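You operate a simulated robot arm through the tools that you are given. There is no shell and no other tool.

You run a simulated robot arm. Do the job below in one go: nothing can be reset, and whatever is moved stays where it is left.

Task
Free the motor: plug out, black knob to low, green cap in, red knob and yellow slider open.
Fine: the motor on the grey plate; plug first, into the white holder; cap in the side pipe, before red knob and slider.

Only the result counts: the job must be done as asked and must still hold three seconds after the hand-in. Knocking over, shifting, dropping, spilling or breaking anything else fails it. Lids that push on must go on centred and level and be pressed home; caps that screw on are set level and turned clockwise until they are tight.

Robot
A 7-joint arm with a two-finger gripper, fixed in place. Base frame: the origin is on the floor under the middle of its stand, x ahead of it, y to its left, z up; the work surface is at about z = 85.4. Readings come in cm, degrees, newtons and seconds.
With the tool pointing down near the work surface it reaches from about 30 to 74 cm from the base axis. Its first joint turns from -166.0 to 166.0 degrees. Payload 2.94 kg.
The TCP is the grasp point between the finger pads, 3 cm short of the fingertips. In the tool frame z runs along the fingers and y along their closing line. The gripper opens to 13.8 cm; its body begins 10.9 cm behind the TCP.
Orientation is that of the tool frame in the base frame, as [roll, pitch, yaw] about the fixed x, y, z axes, in that order (R = Rz(yaw) Ry(pitch) Rx(roll)). With the fingers straight down and closing along the base's y, the tool's x points along the base's -x, its y along +y and its z along -z.

Tools
- The arm moves only by the tool apply_moves. Its argument "moves" is one flat list of numbers, 7 for each row, row after row: the shift along the tool's x, y, z in cm, then the turn, a rotation vector about the tool's x, y, z in degrees, then the closure, from 0 (fully open) to 1 (shut). In form: [tx, ty, tz, ax, ay, az, jaw, tx, ty, tz, ax, ay, az, jaw, ...]. A call has 1 to 20 rows; each row shifts and turns the commanded pose from where the row before left it, along the tool's axes as they then stand. A row lasts 0.2 s, in which the tool goes at most 5 cm and 8.6 degrees; a call with a longer step from one row to the next is refused whole, and so is a gripper value outside its range. A pose out of reach is approached as far as the arm can. The call stops where the force on the tool passes 60 N (or 10 N more than at its start, if that is more) or the arm is blocked; 0.2 s more then pass. The fingers move at their own pace (about 7.2 cm/s each) and stop on an object; they squeeze with about 27 N. The grip force told is the motor's: it shows also when the fingers shut on nothing. Time passes only in rows, and 0.2 s behind the last, so rows that do not move let the fingers close. It gives the time, the measured TCP pose, the force on the tool (base axes), the opening and the grip force at its end, in the units of the frame above (readings bear some noise), with the torque about the TCP (base axes, N m) and any sound that the robot's microphone picked up, and new pictures: "show" is both (left out), scene, wrist or none.
- Cameras (640 x 400 px; columns grow to the right, rows downward): "scene" is fixed at [4.97, 49.97, 159.81]; the picture's right is [-0.52, -0.85, 0.00], its down [-0.64, 0.39, -0.66] and it looks along [0.57, -0.35, -0.75] (base axes); focal length 313 px, centre (320, 200). "wrist" rides on the gripper at [7.1, 1.9, -14.6] in the tool frame; the picture's right is [-0.26, 0.96, 0.00], its down [-0.85, -0.23, -0.48] and it looks along [-0.46, -0.13, 0.88] (tool axes); focal length 280 px, centre (320, 200). There is no depth. A picture from a camera that has moved, and an enlarged one, comes with that camera's place and axes in the base frame and with its lens.
- move_column(by): slides the trunk up (or, below 0, down) by that many cm; the arm rides with it, the base frame stays. It gives what a move gives, with no picture.
- zoom(camera, box): a new picture of the part [left, top, right, bottom] of that camera's present view, enlarged. The clock stands still meanwhile.
- close_job(): hands the job in; it is judged then, once.

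Nothing tells you positions but the pictures and the camera data. Unless the task says otherwise, let go and move clear before handing in.

The tools are called as a command line: name --argument value ..., lists and objects as JSON in quotes. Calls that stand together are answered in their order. apply_moves: Moves the arm, as the interface text tells. Its arguments: {"type":"object","properties":{"moves":{"type":"array","items":{"type":"number"}},"show":{"type":"string","enum":["both","scene","wrist","none"]}},"required":["moves"]} The other tools are called the same way: move_column (by) moves the trunk up or down; zoom (camera, box) takes an enlarged picture of a part of a camera's view; close_job () hands the job in.

At the start:

```text
clock: 0.0
ee_pos: [49.1, 14.18, 115.47]
orientation: [179.9, 0.0, -180.0]
ft_force: [-1.2, -0.5, -0.6]
torque: [0.03, 0.02, 0.01]
finger_gap: 13.79
gripper_force: 0.1
trunk travel left (down, up): [-42.5, 2.9]
```

scene: 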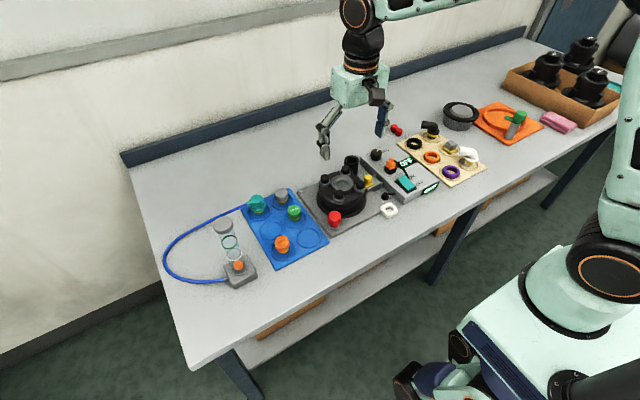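
wrist: 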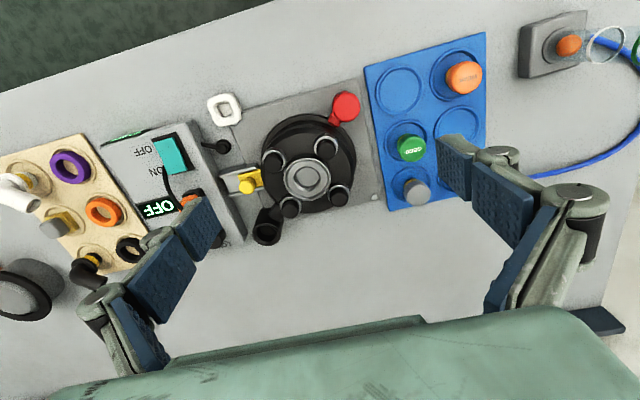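

I see the motor (black, round) on a grey plate in front of the gripper, with a control box next to it, a blue tray with caps on one side and a beige board on the other. I'll enlarge the views first to identify the plug, holder, knobs, slider and cap.

zoom --camera "scene" --box '[290, 130, 450, 230]'

zoom --camera "wrist" --box '[200, 70, 400, 250]'

zoom --camera "wrist" --box '[0, 100, 260, 260]'

zoom --camera "scene" --box '[210, 170, 370, 290]'

```text
4.00 times, centred on (370, 180) of scene
camera zoom: at [4.97, 49.97, 159.81], right [-0.52, -0.85, 0.0], down [-0.64, 0.39, -0.66], along [0.57, -0.35, -0.75], focal length 1253 px, centre (120, 280)
```

zoom: 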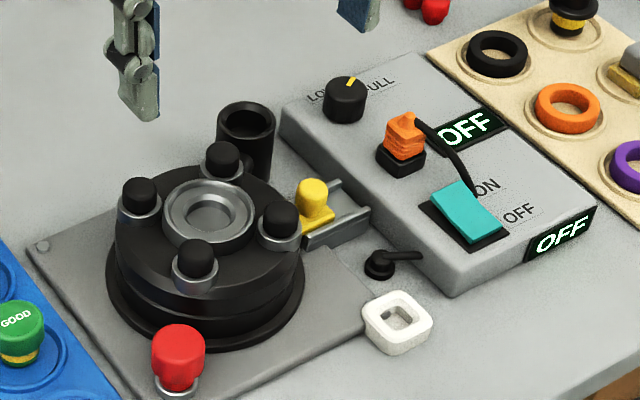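

```text
2.22 times, centred on (300, 160) of wrist
camera zoom: at [41.91, 16.23, 130.11], right [0.26, 0.96, 0.0], down [0.85, -0.23, 0.48], along [0.46, -0.13, -0.88], focal length 623 px, centre (364, 289)
```

zoom: 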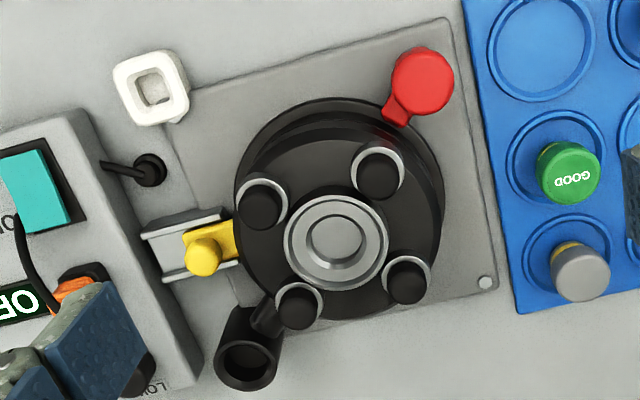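

```text
2.46 times, centred on (130, 180) of wrist
camera zoom: at [41.91, 16.23, 130.11], right [0.26, 0.96, 0.0], down [0.85, -0.23, 0.48], along [0.46, -0.13, -0.88], focal length 690 px, centre (788, 249)
```

zoom: 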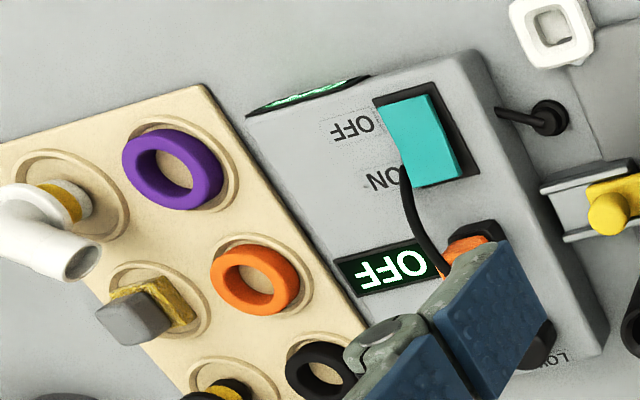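

```text
3.33 times, centred on (290, 230) of scene
camera zoom: at [4.97, 49.97, 159.81], right [-0.52, -0.85, 0.0], down [-0.64, 0.39, -0.66], along [0.57, -0.35, -0.75], focal length 1044 px, centre (420, 100)
```

zoom: 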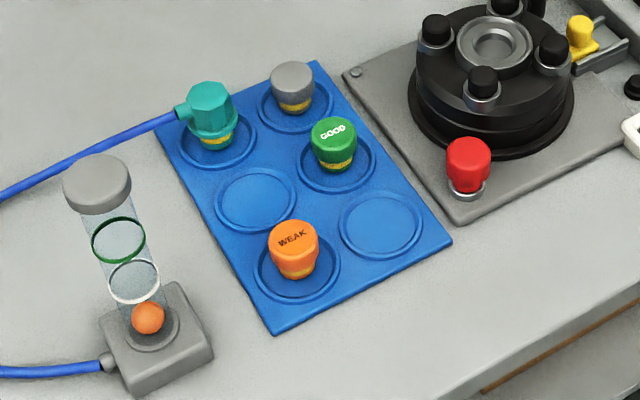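

The black motor's hub is near (57, 10), the yellow slider near (57, 0.4), the side pipe near (65, 1.3), the red knob near (49, 18), and the green cap near (58, 26). The white holder is near (46, 0.5). I'm moving over the control box for a better look.

apply_moves --moves '[1, -4.6, 0, 0, 0, 0, 0, 1, -4.6, 0, 0, 0, 0, 0, 1, -4.6, 0, 0, 0, 0, 0, 1, -4.6, 0, 0, 0, 0, 0, 0, 0, 0, 0, 0, 0, 0]' --show "both"

```text
clock: 1.2
ee_pos: [44.6, -4.29, 115.54]
orientation: [179.9, 0.0, 180.0]
ft_force: [0.0, 0.2, 0.2]
torque: [0.04, -0.02, 0.02]
finger_gap: 13.78
gripper_force: 0.0
trunk travel left (down, up): [-42.5, 2.9]
camera wrist: at [37.45, -2.16, 130.12], right [0.26, 0.96, 0.0], down [0.85, -0.23, 0.48], along [0.46, -0.12, -0.88], focal length 280 px, centre (320, 200)
```

scene: 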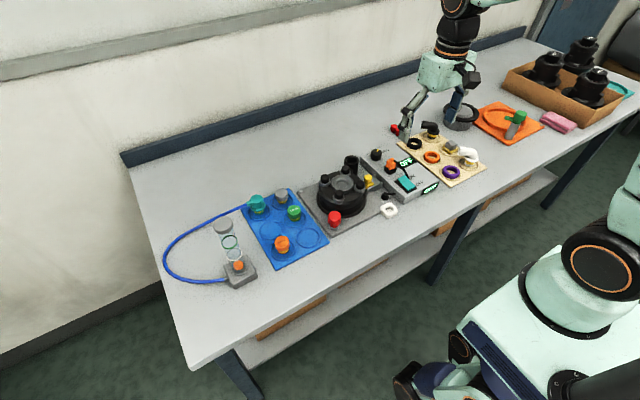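
wrist: 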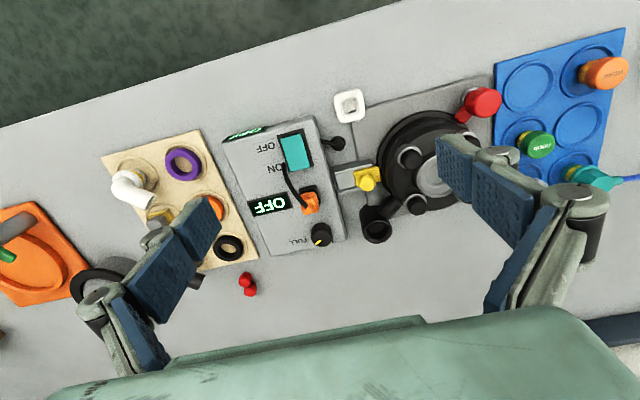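

zoom --camera "wrist" --box '[215, 80, 375, 260]'

zoom --camera "wrist" --box '[320, 70, 440, 250]'

zoom --camera "scene" --box '[350, 130, 450, 220]'

zoom --camera "scene" --box '[300, 150, 400, 240]'

```text
2.22 times, centred on (295, 170) of wrist
camera zoom: at [37.45, -2.16, 130.12], right [0.26, 0.96, 0.0], down [0.85, -0.23, 0.48], along [0.46, -0.12, -0.88], focal length 623 px, centre (376, 267)
```

zoom: 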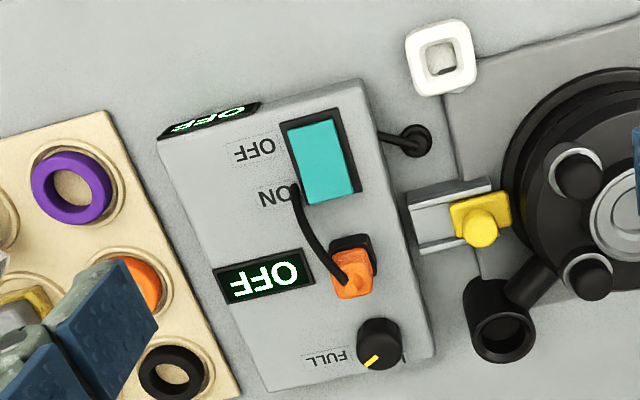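

```text
2.22 times, centred on (380, 160) of wrist
camera zoom: at [37.45, -2.16, 130.12], right [0.26, 0.96, 0.0], down [0.85, -0.23, 0.48], along [0.46, -0.12, -0.88], focal length 623 px, centre (187, 289)
```

zoom: 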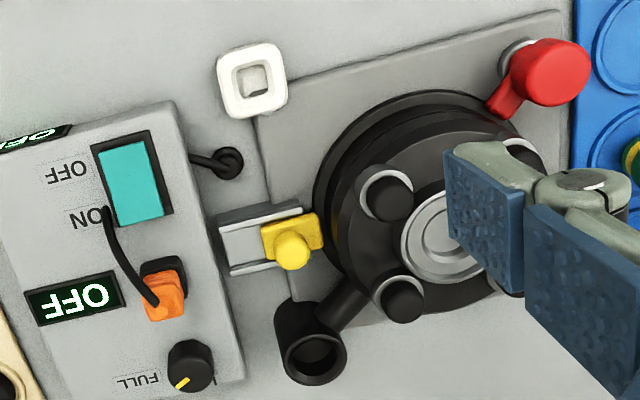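

```text
4.44 times, centred on (400, 175) of scene
camera zoom: at [4.97, 49.97, 159.81], right [-0.52, -0.85, 0.0], down [-0.64, 0.39, -0.66], along [0.57, -0.35, -0.75], focal length 1392 px, centre (-36, 311)
```

zoom: 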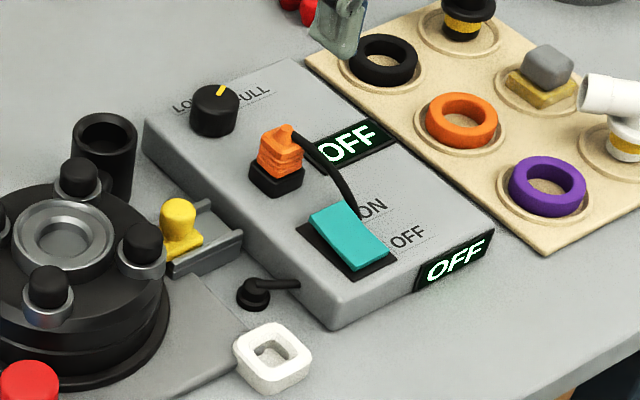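

```text
4.44 times, centred on (350, 195) of scene
camera zoom: at [4.97, 49.97, 159.81], right [-0.52, -0.85, 0.0], down [-0.64, 0.39, -0.66], along [0.57, -0.35, -0.75], focal length 1392 px, centre (187, 222)
```

zoom: 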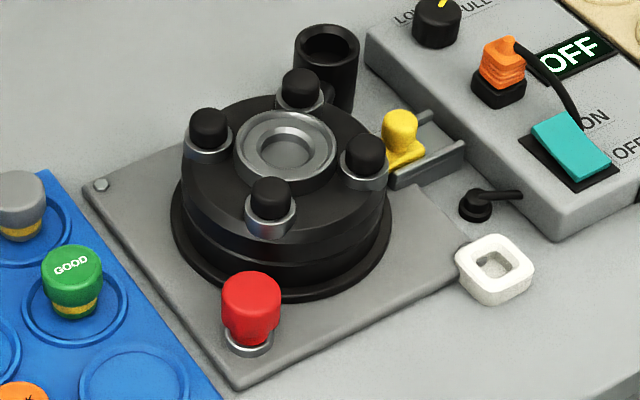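

The plug (orange) sits in a black socket on the box at about (57.9, -9.4) with its top near z 93. The black knob is at about (64.7, -9.2), pointing towards FULL. I'm moving above the plug with the fingers partly closed, to check alignment.

apply_moves --moves '[-3.3, -1.28, 2.6, 0, 0, 0, 0.3, -3.3, -1.28, 2.6, 0, 0, 0, 0.5, -3.3, -1.28, 2.6, 0, 0, 0, 0.5, -3.3, -1.28, 2.6, 0, 0, 0, 0.5, 0, 0, 0, 0, 0, 0, 0.5, 0, 0, 0, 0, 0, 0, 0.5]' --show "wrist"

apply_moves --moves '[0, 0, 0, 0, 0, 0, 0.5]' --show "none"

```text
clock: 2.6
ee_pos: [58.27, -9.35, 105.15]
orientation: [-180.0, 0.0, 180.0]
ft_force: [-0.2, 0.1, 0.0]
torque: [0.01, 0.0, 0.01]
finger_gap: 6.9
gripper_force: 0.1
trunk travel left (down, up): [-42.5, 2.9]
camera wrist: at [50.97, -7.3, 119.6], right [0.26, 0.96, 0.0], down [0.85, -0.23, 0.48], along [0.46, -0.13, -0.88], focal length 280 px, centre (320, 200)
```

wrist: 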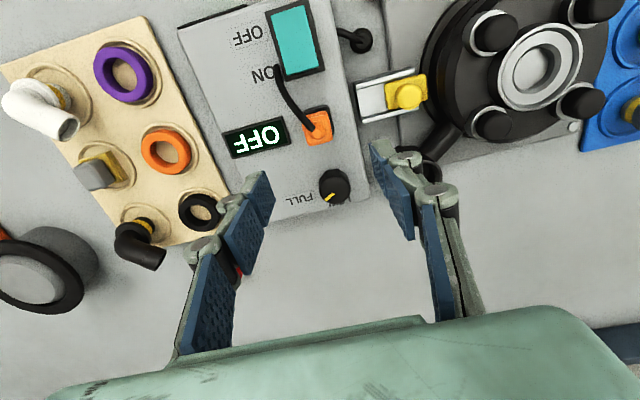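

```text
clock: 3.0
ee_pos: [58.12, -9.41, 104.99]
orientation: [180.0, -0.1, -179.9]
ft_force: [0.1, 0.2, 1.0]
torque: [0.0, 0.0, -0.02]
finger_gap: 6.92
gripper_force: 0.0
trunk travel left (down, up): [-42.5, 2.9]
```

zoom --camera "wrist" --box '[220, 60, 420, 220]'

zoom --camera "scene" --box '[340, 120, 440, 200]'

```text
2.50 times, centred on (320, 140) of wrist
camera zoom: at [50.96, -7.29, 119.61], right [0.26, 0.96, 0.0], down [0.85, -0.23, 0.48], along [0.46, -0.13, -0.88], focal length 701 px, centre (320, 350)
```

zoom: 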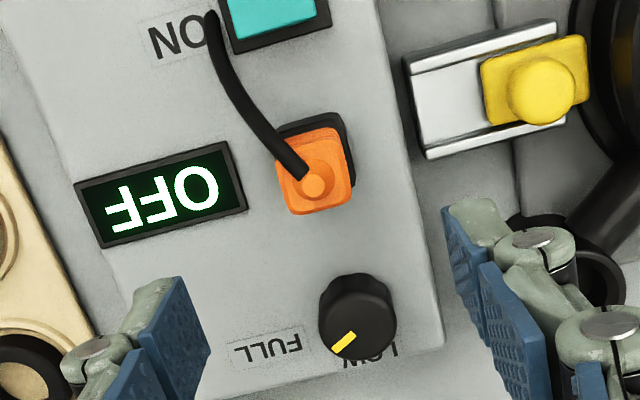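

```text
5.00 times, centred on (390, 160) of scene
camera zoom: at [4.97, 49.97, 159.81], right [-0.52, -0.85, 0.0], down [-0.64, 0.39, -0.66], along [0.57, -0.35, -0.75], focal length 1566 px, centre (-30, 400)
```

zoom: 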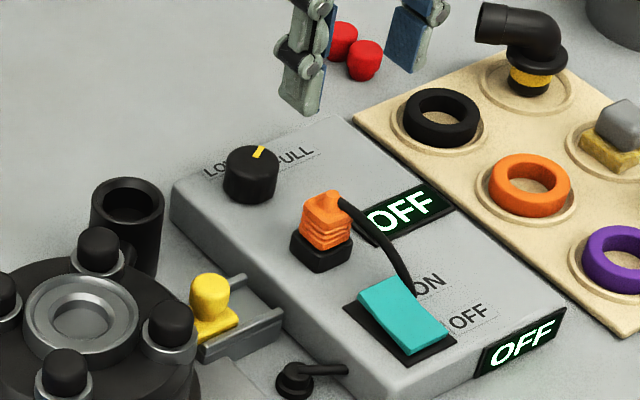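

The plug is just below the gripper, offset by about -0.45 cm in x. I'm correcting that and going down to just above it for a close look.

apply_moves --moves '[0.45, 0, 3, 0, 0, 0, 0.55, 0, 0, 3, 0, 0, 0, 0.6, 0, 0, 3, 0, 0, 0, 0.6, 0, 0, 0, 0, 0, 0, 0.6]' --show "both"

zoom --camera "wrist" --box '[240, 90, 400, 220]'

zoom --camera "scene" --box '[350, 110, 430, 190]'

```text
clock: 4.0
ee_pos: [58.05, -9.38, 96.06]
orientation: [-180.0, -0.1, 179.8]
ft_force: [-0.6, 0.4, -0.8]
torque: [0.03, 0.0, -0.03]
finger_gap: 5.54
gripper_force: 0.0
trunk travel left (down, up): [-42.5, 2.9]
camera wrist: at [50.79, -7.37, 110.58], right [0.26, 0.96, 0.0], down [0.85, -0.23, 0.48], along [0.46, -0.13, -0.88], focal length 280 px, centre (320, 200)
```

scene: 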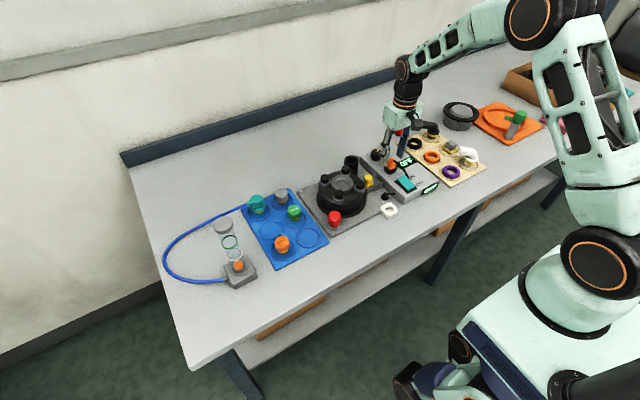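
wrist: 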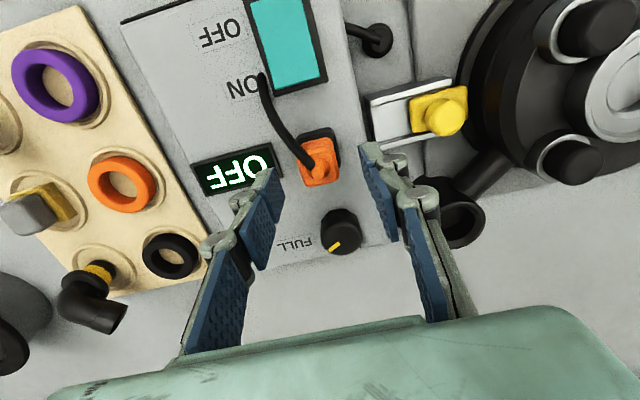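

```text
3.08 times, centred on (320, 155) of wrist
camera zoom: at [50.79, -7.37, 110.58], right [0.26, 0.96, 0.0], down [0.85, -0.23, 0.48], along [0.46, -0.13, -0.88], focal length 863 px, centre (320, 338)
```

zoom: 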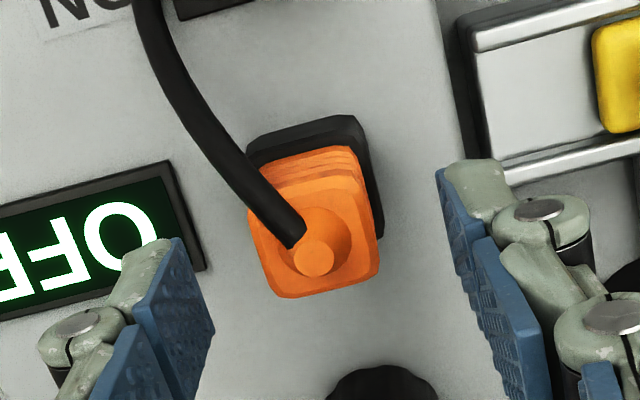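

```text
5.00 times, centred on (390, 150) of scene
camera zoom: at [4.97, 49.97, 159.81], right [-0.52, -0.85, 0.0], down [-0.64, 0.39, -0.66], along [0.57, -0.35, -0.75], focal length 1566 px, centre (-30, 450)
```

zoom: 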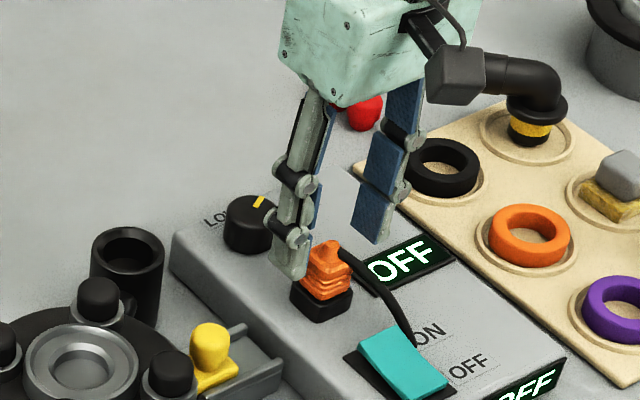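

The fingers straddle the plug, whose orange body spans about z 90.2–92.8. I'm making a small correction, going down so the tips sit just above the black socket, and closing.

apply_moves --moves '[0.15, -0.1, 1.4, 0, 0, 0, 0.6, 0, 0, 1.4, 0, 0, 0, 0.6, 0, 0, 0, 0, 0, 0, 0.6, 0, 0, 0, 0, 0, 0, 1, 0, 0, 0, 0, 0, 0, 1, 0, 0, 0, 0, 0, 0, 1, 0, 0, 0, 0, 0, 0, 1]' --show "both"

zoom --camera "wrist" --box '[240, 90, 400, 220]'

zoom --camera "scene" --box '[350, 110, 430, 190]'

```text
clock: 5.6
ee_pos: [57.94, -9.58, 93.46]
orientation: [-180.0, 0.0, -180.0]
ft_force: [-0.1, 0.8, -2.3]
torque: [0.09, 0.0, -0.02]
finger_gap: 2.4
gripper_force: 27.0
trunk travel left (down, up): [-42.5, 2.9]
camera wrist: at [50.72, -7.49, 107.91], right [0.26, 0.96, 0.0], down [0.85, -0.23, 0.48], along [0.46, -0.12, -0.88], focal length 280 px, centre (320, 200)
```

scene: 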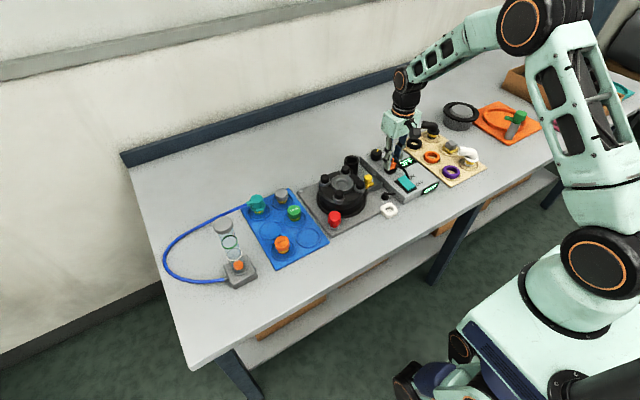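
wrist: 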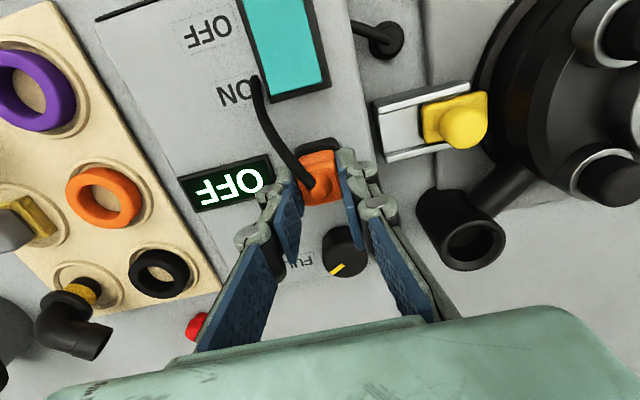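

```text
3.08 times, centred on (320, 155) of wrist
camera zoom: at [50.72, -7.49, 107.91], right [0.26, 0.96, 0.0], down [0.85, -0.23, 0.48], along [0.46, -0.12, -0.88], focal length 863 px, centre (320, 338)
```

zoom: 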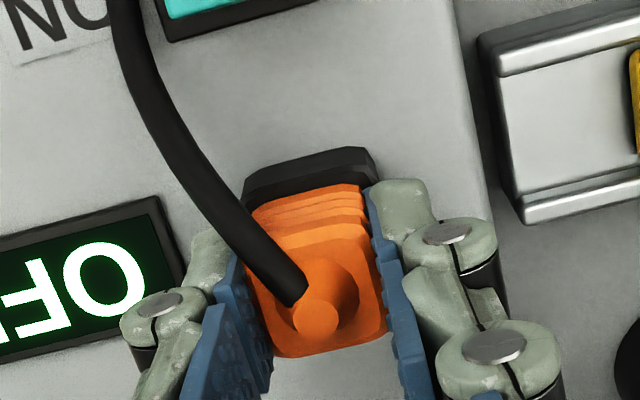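

```text
5.00 times, centred on (390, 150) of scene
camera zoom: at [4.97, 49.97, 159.81], right [-0.52, -0.85, 0.0], down [-0.64, 0.39, -0.66], along [0.57, -0.35, -0.75], focal length 1566 px, centre (-30, 450)
```

zoom: 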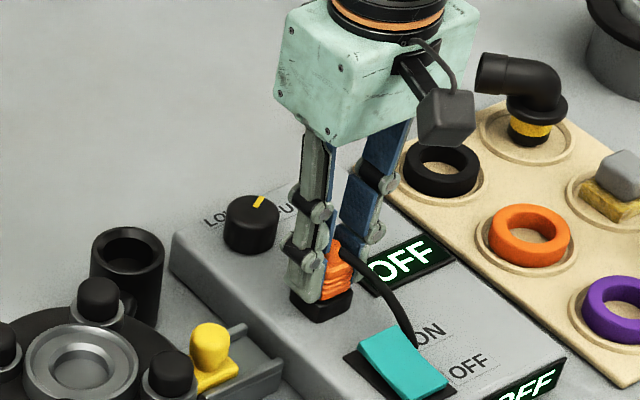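

The fingers hold the plug, 2.4 cm wide. I'm pulling it straight up slowly.

apply_moves --moves '[0, 0, -0.5, 0, 0, 0, 1, 0, 0, -0.5, 0, 0, 0, 1, 0, 0, -0.5, 0, 0, 0, 1, 0, 0, -0.5, 0, 0, 0, 1, 0, 0, -0.5, 0, 0, 0, 1, 0, 0, -0.5, 0, 0, 0, 1]' --show "both"

zoom --camera "scene" --box '[350, 110, 430, 190]'

```text
clock: 7.0
ee_pos: [57.77, -9.52, 96.34]
orientation: [-180.0, 0.0, 180.0]
ft_force: [-0.4, 0.2, -0.6]
torque: [-0.03, -0.04, -0.03]
finger_gap: 2.36
gripper_force: 26.9
trunk travel left (down, up): [-42.5, 2.9]
camera wrist: at [50.56, -7.35, 110.9], right [0.26, 0.96, 0.0], down [0.85, -0.23, 0.48], along [0.46, -0.13, -0.88], focal length 280 px, centre (320, 200)
```

scene: 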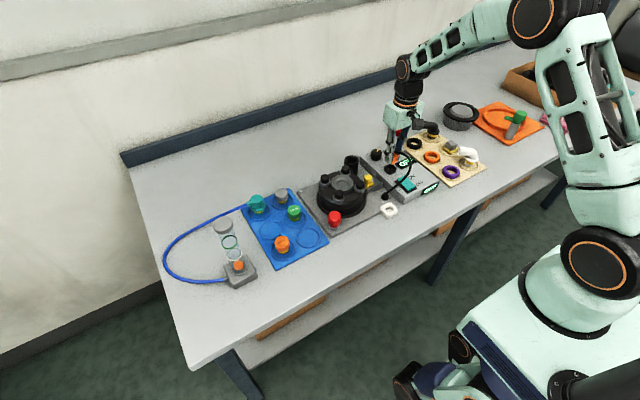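
wrist: 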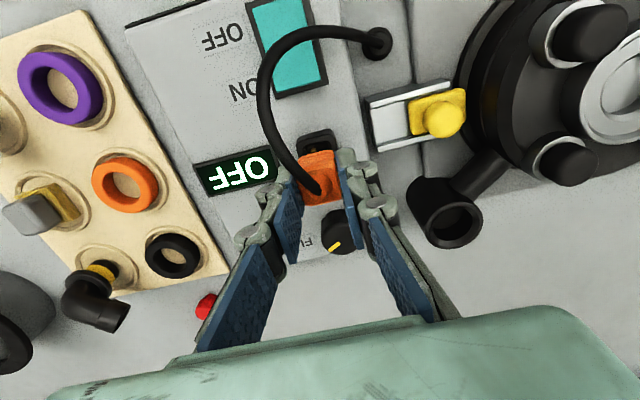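

```text
5.00 times, centred on (390, 150) of scene
camera zoom: at [4.97, 49.97, 159.81], right [-0.52, -0.85, 0.0], down [-0.64, 0.39, -0.66], along [0.57, -0.35, -0.75], focal length 1566 px, centre (-30, 450)
```

zoom: 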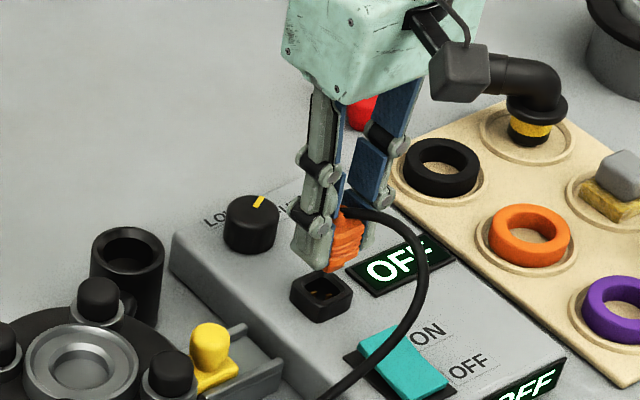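

The plug is out, held in the fingers, with its cable looping back to the stub beside the box. I'm carrying it over to the white holder at about (45.9, 0.2).

apply_moves --moves '[0, 0, -2, 0, 0, 0, 1, 3, 2.42, 0, 0, 0, 0, 1, 3, 2.42, 0, 0, 0, 0, 1, 3, 2.42, 0, 0, 0, 0, 1, 2.9, 2.42, 0, 0, 0, 0, 1, 0, 0, 0, 0, 0, 0, 1, 0, 0, 0, 0, 0, 0, 1]' --show "both"

zoom --camera "scene" --box '[350, 140, 450, 230]'

zoom --camera "wrist" --box '[220, 80, 420, 220]'

```text
clock: 8.6
ee_pos: [45.84, 0.48, 98.23]
orientation: [180.0, 0.1, 179.9]
ft_force: [-0.2, -0.1, -1.2]
torque: [0.01, 0.0, -0.02]
finger_gap: 2.37
gripper_force: 26.7
trunk travel left (down, up): [-42.5, 2.9]
camera wrist: at [38.52, 2.58, 112.87], right [0.26, 0.96, 0.0], down [0.85, -0.23, 0.48], along [0.46, -0.13, -0.88], focal length 280 px, centre (320, 200)
```

scene: 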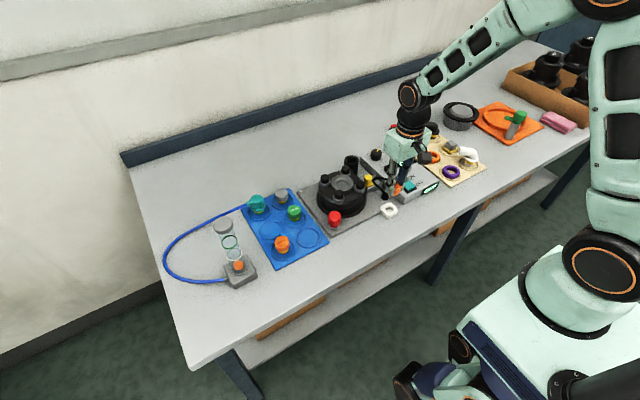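
wrist: 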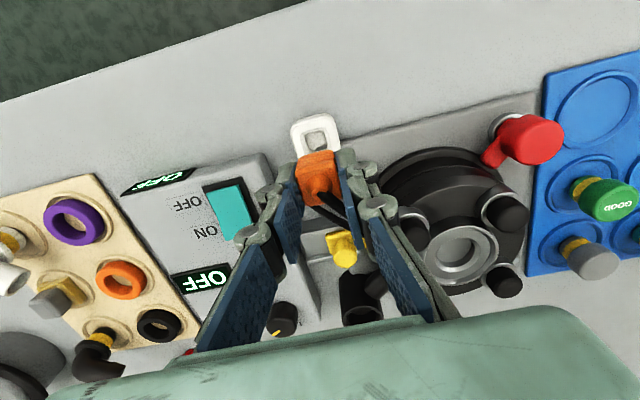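

```text
4.44 times, centred on (400, 185) of scene
camera zoom: at [4.97, 49.97, 159.81], right [-0.52, -0.85, 0.0], down [-0.64, 0.39, -0.66], along [0.57, -0.35, -0.75], focal length 1392 px, centre (-36, 267)
```

zoom: 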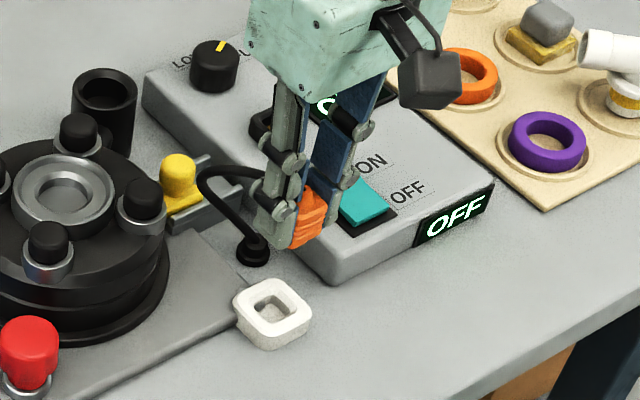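

```text
2.86 times, centred on (320, 150) of wrist
camera zoom: at [38.52, 2.58, 112.87], right [0.26, 0.96, 0.0], down [0.85, -0.23, 0.48], along [0.46, -0.13, -0.88], focal length 801 px, centre (320, 343)
```

zoom: 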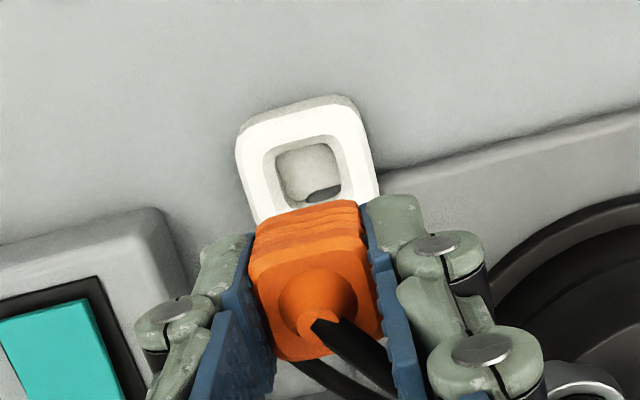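

zoom --camera "scene" --box '[395, 170, 435, 200]'

zoom --camera "wrist" --box '[280, 105, 360, 155]'

zoom --camera "scene" --box '[375, 190, 425, 225]'

```text
13.33 times, centred on (415, 185) of scene
camera zoom: at [4.97, 49.97, 159.81], right [-0.52, -0.85, 0.0], down [-0.64, 0.39, -0.66], along [0.57, -0.35, -0.75], focal length 4177 px, centre (-947, 400)
```

zoom: 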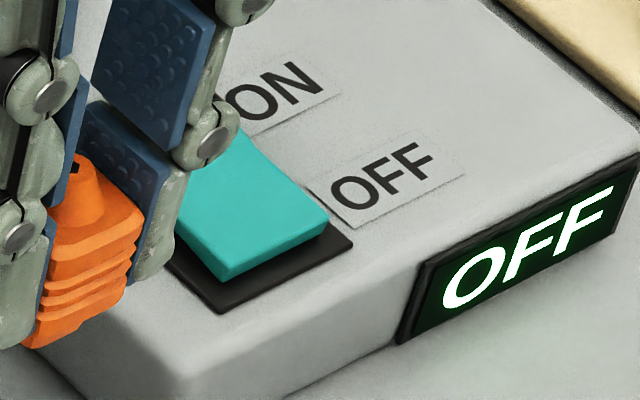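

```text
8.00 times, centred on (320, 130) of wrist
camera zoom: at [38.52, 2.58, 112.87], right [0.26, 0.96, 0.0], down [0.85, -0.23, 0.48], along [0.46, -0.13, -0.88], focal length 2243 px, centre (320, 760)
```

zoom: 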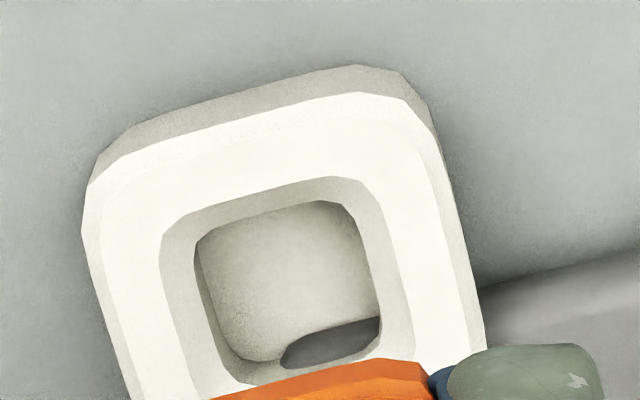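

```text
11.43 times, centred on (400, 208) of scene
camera zoom: at [4.97, 49.97, 159.81], right [-0.52, -0.85, 0.0], down [-0.64, 0.39, -0.66], along [0.57, -0.35, -0.75], focal length 3581 px, centre (-594, 114)
```

zoom: 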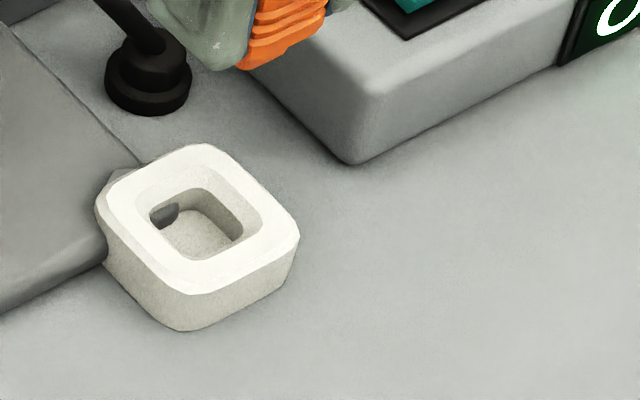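

The plug is still held level. I'm backing off a little so the holder's whole hole is visible past the plug before lining up.

apply_moves --moves '[-2, -0.1, -1, 0, 0, 0, 1, -2, 0, -1, 0, 0, 0, 1, 0, 0, 0, 0, 0, 0, 1, 0, 0, 0, 0, 0, 0, 1]' --show "wrist"

zoom --camera "wrist" --box '[260, 70, 380, 145]'

zoom --camera "scene" --box '[370, 130, 430, 190]'

```text
clock: 9.6
ee_pos: [49.86, 0.22, 100.27]
orientation: [-180.0, 0.0, -180.0]
ft_force: [-0.6, -0.2, -0.4]
torque: [-0.02, 0.0, 0.0]
finger_gap: 2.41
gripper_force: 26.6
trunk travel left (down, up): [-42.5, 2.9]
camera wrist: at [42.64, 2.32, 114.88], right [0.26, 0.96, 0.0], down [0.85, -0.23, 0.48], along [0.46, -0.13, -0.88], focal length 280 px, centre (320, 200)
```

wrist: 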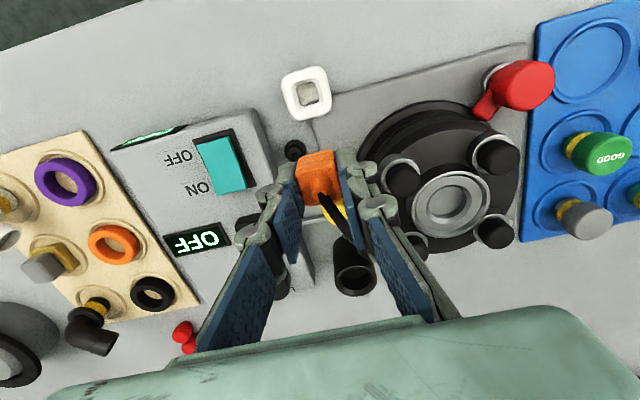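

```text
5.33 times, centred on (320, 108) of wrist
camera zoom: at [42.64, 2.32, 114.88], right [0.26, 0.96, 0.0], down [0.85, -0.23, 0.48], along [0.46, -0.13, -0.88], focal length 1495 px, centre (320, 693)
```

zoom: 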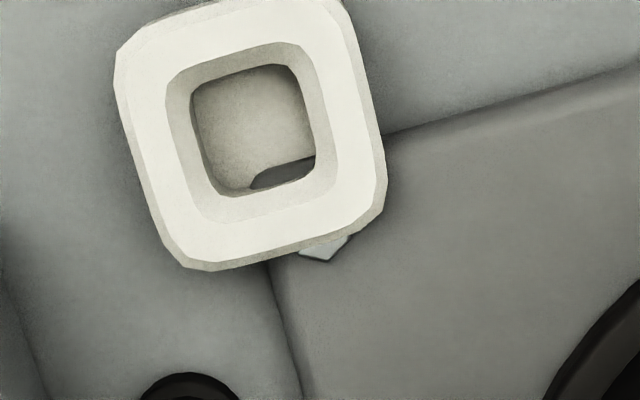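

```text
6.67 times, centred on (400, 160) of scene
camera zoom: at [4.97, 49.97, 159.81], right [-0.52, -0.85, 0.0], down [-0.64, 0.39, -0.66], along [0.57, -0.35, -0.75], focal length 2089 px, centre (-213, 467)
```

zoom: 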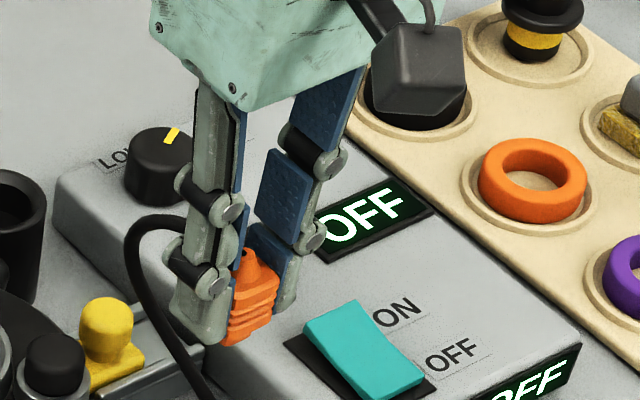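

The hole in the white holder is centred near (46.2, -0.1), with bevelled edges and square to the base axes. I'm moving above it and down to just over its rim, then checking alignment from both cameras.

apply_moves --moves '[1.75, -0.12, 1, 0, 0, 0, 1, 1.75, -0.11, 1, 0, 0, 0, 1, 0, 0, 1.5, 0, 0, 0, 1, 0, 0, 1.5, 0, 0, 0, 1, 0, 0, 1.5, 0, 0, 0, 1, 0, 0, 0.8, 0, 0, 0, 1, 0, 0, 0, 0, 0, 0, 1]' --show "both"

zoom --camera "wrist" --box '[250, 90, 390, 190]'

zoom --camera "scene" --box '[360, 170, 430, 225]'

```text
clock: 11.2
ee_pos: [46.19, -0.0, 93.06]
orientation: [180.0, 0.1, -180.0]
ft_force: [0.2, -0.3, -0.6]
torque: [0.01, 0.0, -0.01]
finger_gap: 2.4
gripper_force: 27.2
trunk travel left (down, up): [-42.5, 2.9]
camera wrist: at [39.02, 1.97, 107.55], right [0.26, 0.96, 0.0], down [0.85, -0.23, 0.48], along [0.46, -0.13, -0.88], focal length 280 px, centre (320, 200)
```

scene: 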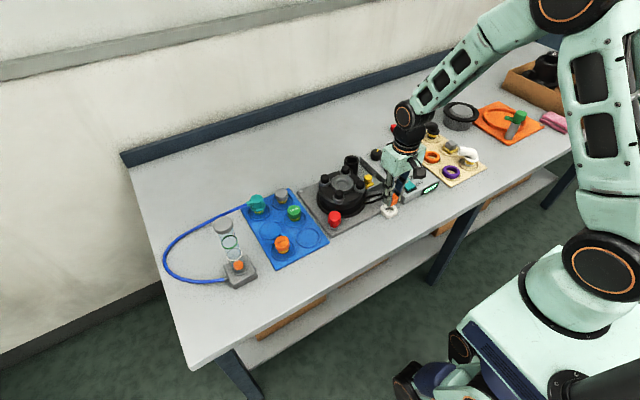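
wrist: 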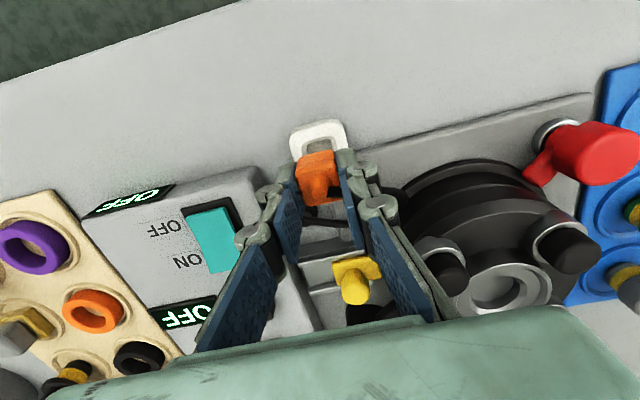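

```text
4.00 times, centred on (320, 140) of wrist
camera zoom: at [39.02, 1.97, 107.55], right [0.26, 0.96, 0.0], down [0.85, -0.23, 0.48], along [0.46, -0.13, -0.88], focal length 1122 px, centre (320, 440)
```

zoom: 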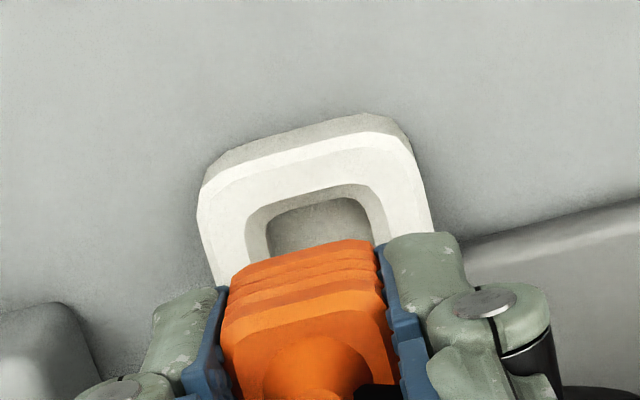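

```text
7.27 times, centred on (395, 198) of scene
camera zoom: at [4.97, 49.97, 159.81], right [-0.52, -0.85, 0.0], down [-0.64, 0.39, -0.66], along [0.57, -0.35, -0.75], focal length 2279 px, centre (-226, 218)
```

zoom: 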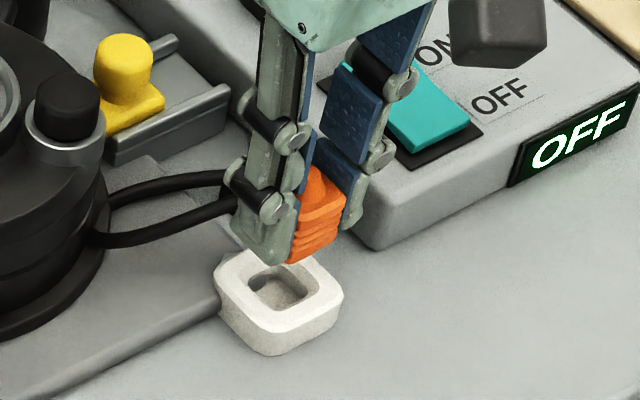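

I'm enlarging the plug and holder further in both views to settle the remaining offset.

zoom --camera "scene" --box '[380, 192, 412, 216]'

zoom --camera "wrist" --box '[284, 115, 356, 160]'

```text
16.00 times, centred on (396, 204) of scene
camera zoom: at [4.97, 49.97, 159.81], right [-0.52, -0.85, 0.0], down [-0.64, 0.39, -0.66], along [0.57, -0.35, -0.75], focal length 5013 px, centre (-896, 136)
```

zoom: 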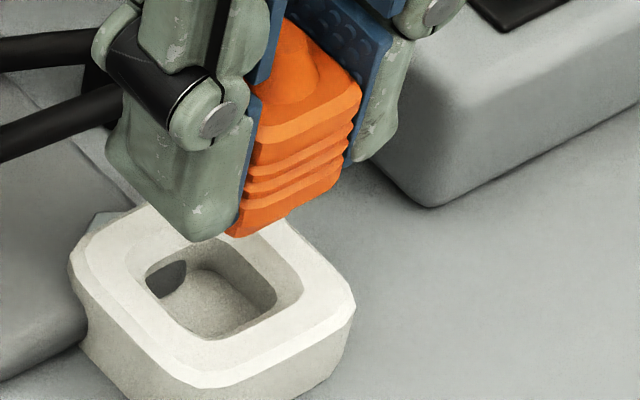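

```text
8.89 times, centred on (320, 138) of wrist
camera zoom: at [39.02, 1.97, 107.55], right [0.26, 0.96, 0.0], down [0.85, -0.23, 0.48], along [0.46, -0.13, -0.88], focal length 2492 px, centre (320, 756)
```

zoom: 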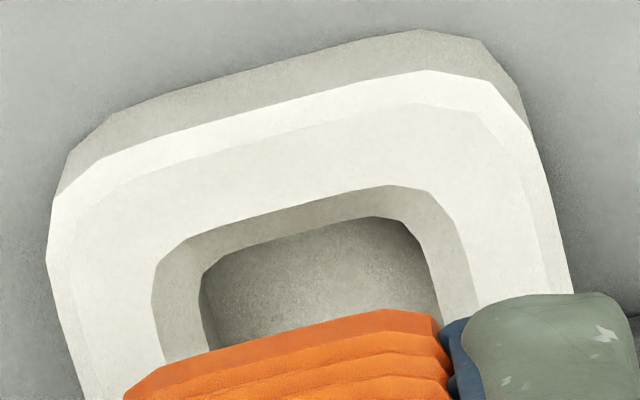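

The plug needs about -0.2 cm in x and +0.12 cm in y to sit over the hole. I'm correcting that and lowering gently in small steps, watching the force.

apply_moves --moves '[0.2, 0.12, 0, 0, 0, 0, 1, 0, 0, 0.4, 0, 0, 0, 1, 0, 0, 0.4, 0, 0, 0, 1, 0, 0, 0.4, 0, 0, 0, 1, 0, 0, 0, 0, 0, 0, 1]' --show "both"

zoom --camera "scene" --box '[380, 192, 412, 216]'

zoom --camera "wrist" --box '[284, 115, 356, 160]'

```text
clock: 12.4
ee_pos: [46.12, 0.06, 91.86]
orientation: [-179.9, 0.0, 180.0]
ft_force: [-0.3, 0.0, -0.3]
torque: [0.01, -0.02, 0.02]
finger_gap: 2.39
gripper_force: 27.3
trunk travel left (down, up): [-42.5, 2.9]
camera wrist: at [38.82, 2.12, 106.32], right [0.26, 0.96, 0.0], down [0.85, -0.23, 0.48], along [0.46, -0.13, -0.88], focal length 280 px, centre (320, 200)
```

scene: 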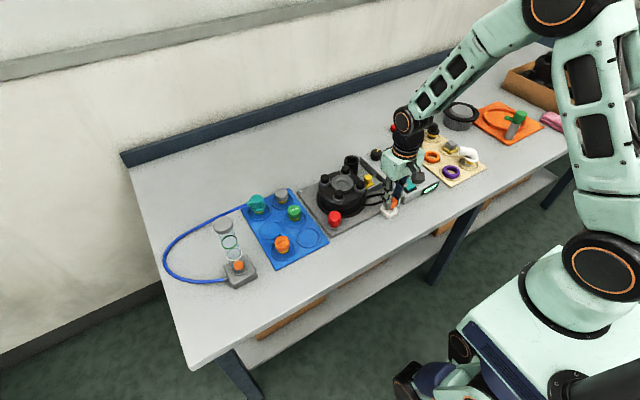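
wrist: 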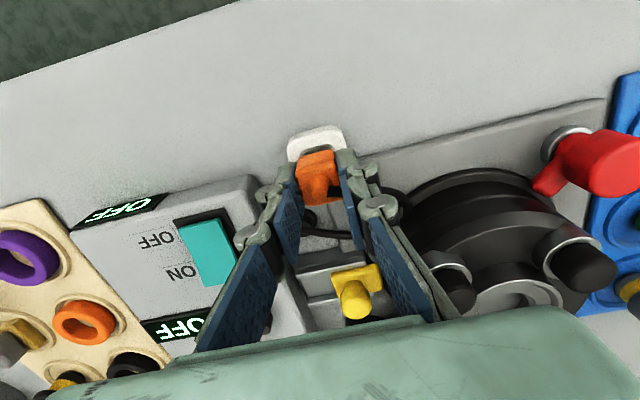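

```text
16.00 times, centred on (396, 204) of scene
camera zoom: at [4.97, 49.97, 159.81], right [-0.52, -0.85, 0.0], down [-0.64, 0.39, -0.66], along [0.57, -0.35, -0.75], focal length 5013 px, centre (-896, 136)
```

zoom: 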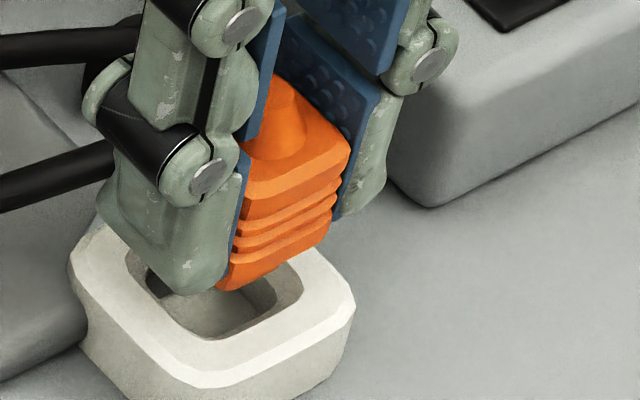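

```text
8.89 times, centred on (320, 138) of wrist
camera zoom: at [38.82, 2.12, 106.32], right [0.26, 0.96, 0.0], down [0.85, -0.23, 0.48], along [0.46, -0.13, -0.88], focal length 2492 px, centre (320, 756)
```

zoom: 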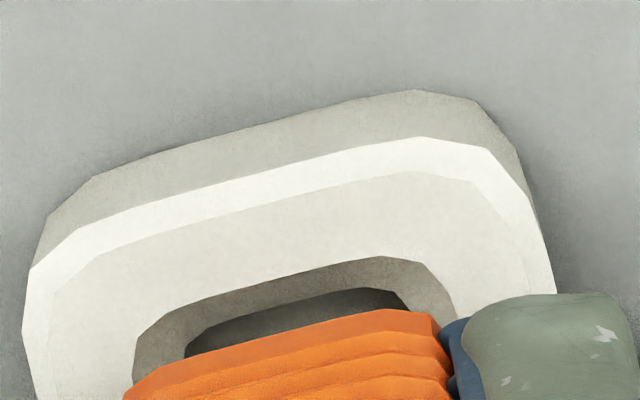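

Both views now show the plug lined up over the hole with no contact yet. I'm continuing down gently.

apply_moves --moves '[0, 0, 0.25, 0, 0, 0, 1, 0, 0, 0.25, 0, 0, 0, 1, 0, 0, 0.25, 0, 0, 0, 1, 0, 0, 0, 0, 0, 0, 1]' --show "none"

zoom --camera "scene" --box '[380, 192, 412, 216]'

zoom --camera "wrist" --box '[284, 115, 356, 160]'

```text
clock: 13.4
ee_pos: [46.07, 0.06, 91.15]
orientation: [-180.0, 0.0, -180.0]
ft_force: [-0.8, 0.4, -1.2]
torque: [0.0, -0.01, -0.02]
finger_gap: 2.36
gripper_force: 26.4
trunk travel left (down, up): [-42.5, 2.9]
```

```text
16.00 times, centred on (396, 204) of scene
camera zoom: at [4.97, 49.97, 159.81], right [-0.52, -0.85, 0.0], down [-0.64, 0.39, -0.66], along [0.57, -0.35, -0.75], focal length 5013 px, centre (-896, 136)
```

zoom: 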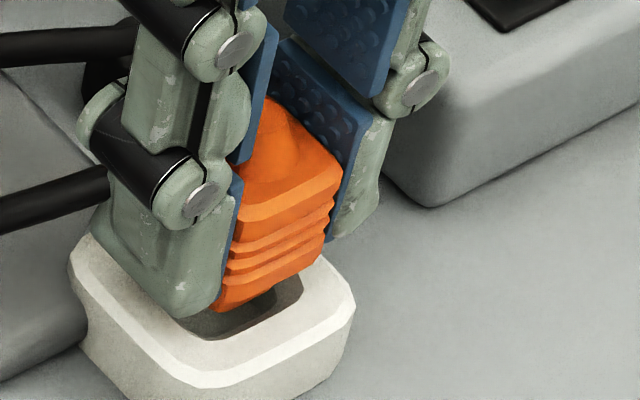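

```text
8.89 times, centred on (320, 138) of wrist
camera zoom: at [38.9, 2.08, 105.61], right [0.26, 0.96, 0.0], down [0.85, -0.23, 0.48], along [0.46, -0.13, -0.88], focal length 2492 px, centre (320, 756)
```

zoom: 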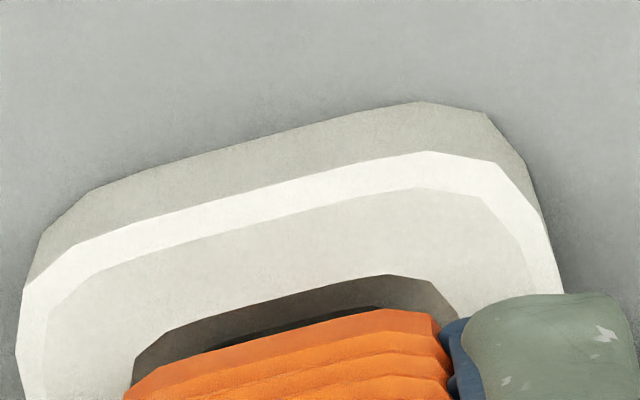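

apply_moves --moves '[0, 0, 0.2, 0, 0, 0, 1, 0, 0, 0.2, 0, 0, 0, 1, 0, 0, 0.2, 0, 0, 0, 1, 0, 0, 0, 0, 0, 0, 1]' --show "none"

zoom --camera "scene" --box '[380, 192, 412, 216]'

zoom --camera "wrist" --box '[284, 115, 356, 160]'

```text
clock: 14.4
ee_pos: [46.1, 0.08, 90.47]
orientation: [-180.0, 0.0, -180.0]
ft_force: [-0.2, -0.5, -0.4]
torque: [-0.01, -0.01, 0.0]
finger_gap: 2.37
gripper_force: 27.2
trunk travel left (down, up): [-42.5, 2.9]
```

```text
16.00 times, centred on (396, 204) of scene
camera zoom: at [4.97, 49.97, 159.81], right [-0.52, -0.85, 0.0], down [-0.64, 0.39, -0.66], along [0.57, -0.35, -0.75], focal length 5013 px, centre (-896, 136)
```

zoom: 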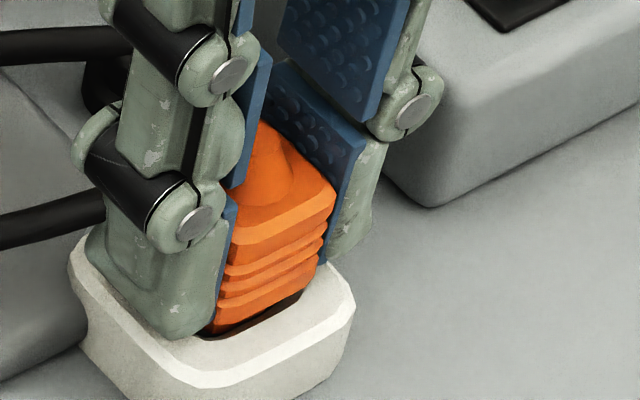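

```text
8.89 times, centred on (320, 138) of wrist
camera zoom: at [38.88, 2.09, 104.98], right [0.26, 0.96, 0.0], down [0.85, -0.23, 0.48], along [0.46, -0.13, -0.88], focal length 2492 px, centre (320, 756)
```

zoom: 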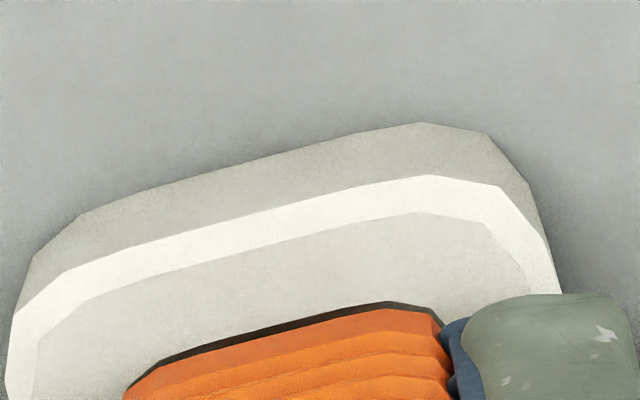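

The plug edge is nearly flush with the hole rim, with an even gap all around. I'm continuing in smaller steps until I feel it seat.

apply_moves --moves '[0, 0, 0.15, 0, 0, 0, 1, 0, 0, 0.15, 0, 0, 0, 1, 0, 0, 0, 0, 0, 0, 1]' --show "none"

zoom --camera "scene" --box '[380, 192, 412, 216]'

zoom --camera "wrist" --box '[284, 115, 356, 160]'

```text
clock: 15.2
ee_pos: [46.09, 0.01, 90.17]
orientation: [-179.9, 0.1, -179.9]
ft_force: [0.7, -0.4, -0.6]
torque: [-0.02, 0.02, 0.0]
finger_gap: 2.38
gripper_force: 27.1
trunk travel left (down, up): [-42.5, 2.9]
```

```text
16.00 times, centred on (396, 204) of scene
camera zoom: at [4.97, 49.97, 159.81], right [-0.52, -0.85, 0.0], down [-0.64, 0.39, -0.66], along [0.57, -0.35, -0.75], focal length 5013 px, centre (-896, 136)
```

zoom: 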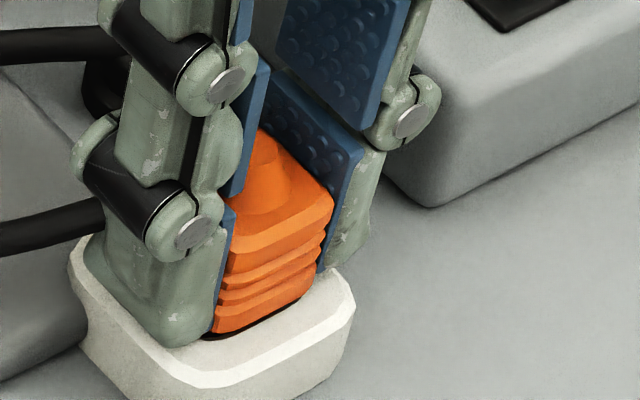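

```text
8.89 times, centred on (320, 138) of wrist
camera zoom: at [38.89, 2.07, 104.71], right [0.26, 0.96, 0.0], down [0.85, -0.23, 0.48], along [0.46, -0.13, -0.88], focal length 2492 px, centre (320, 756)
```

zoom: 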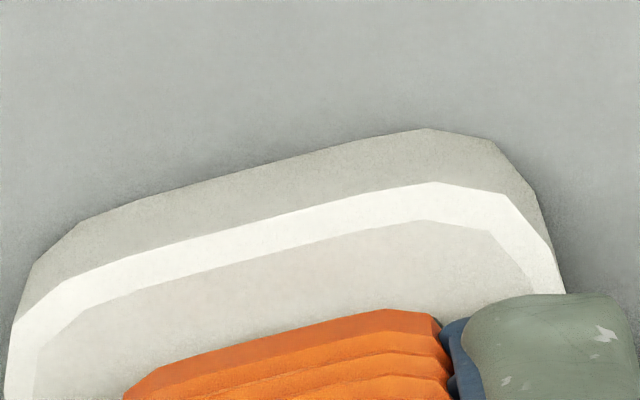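

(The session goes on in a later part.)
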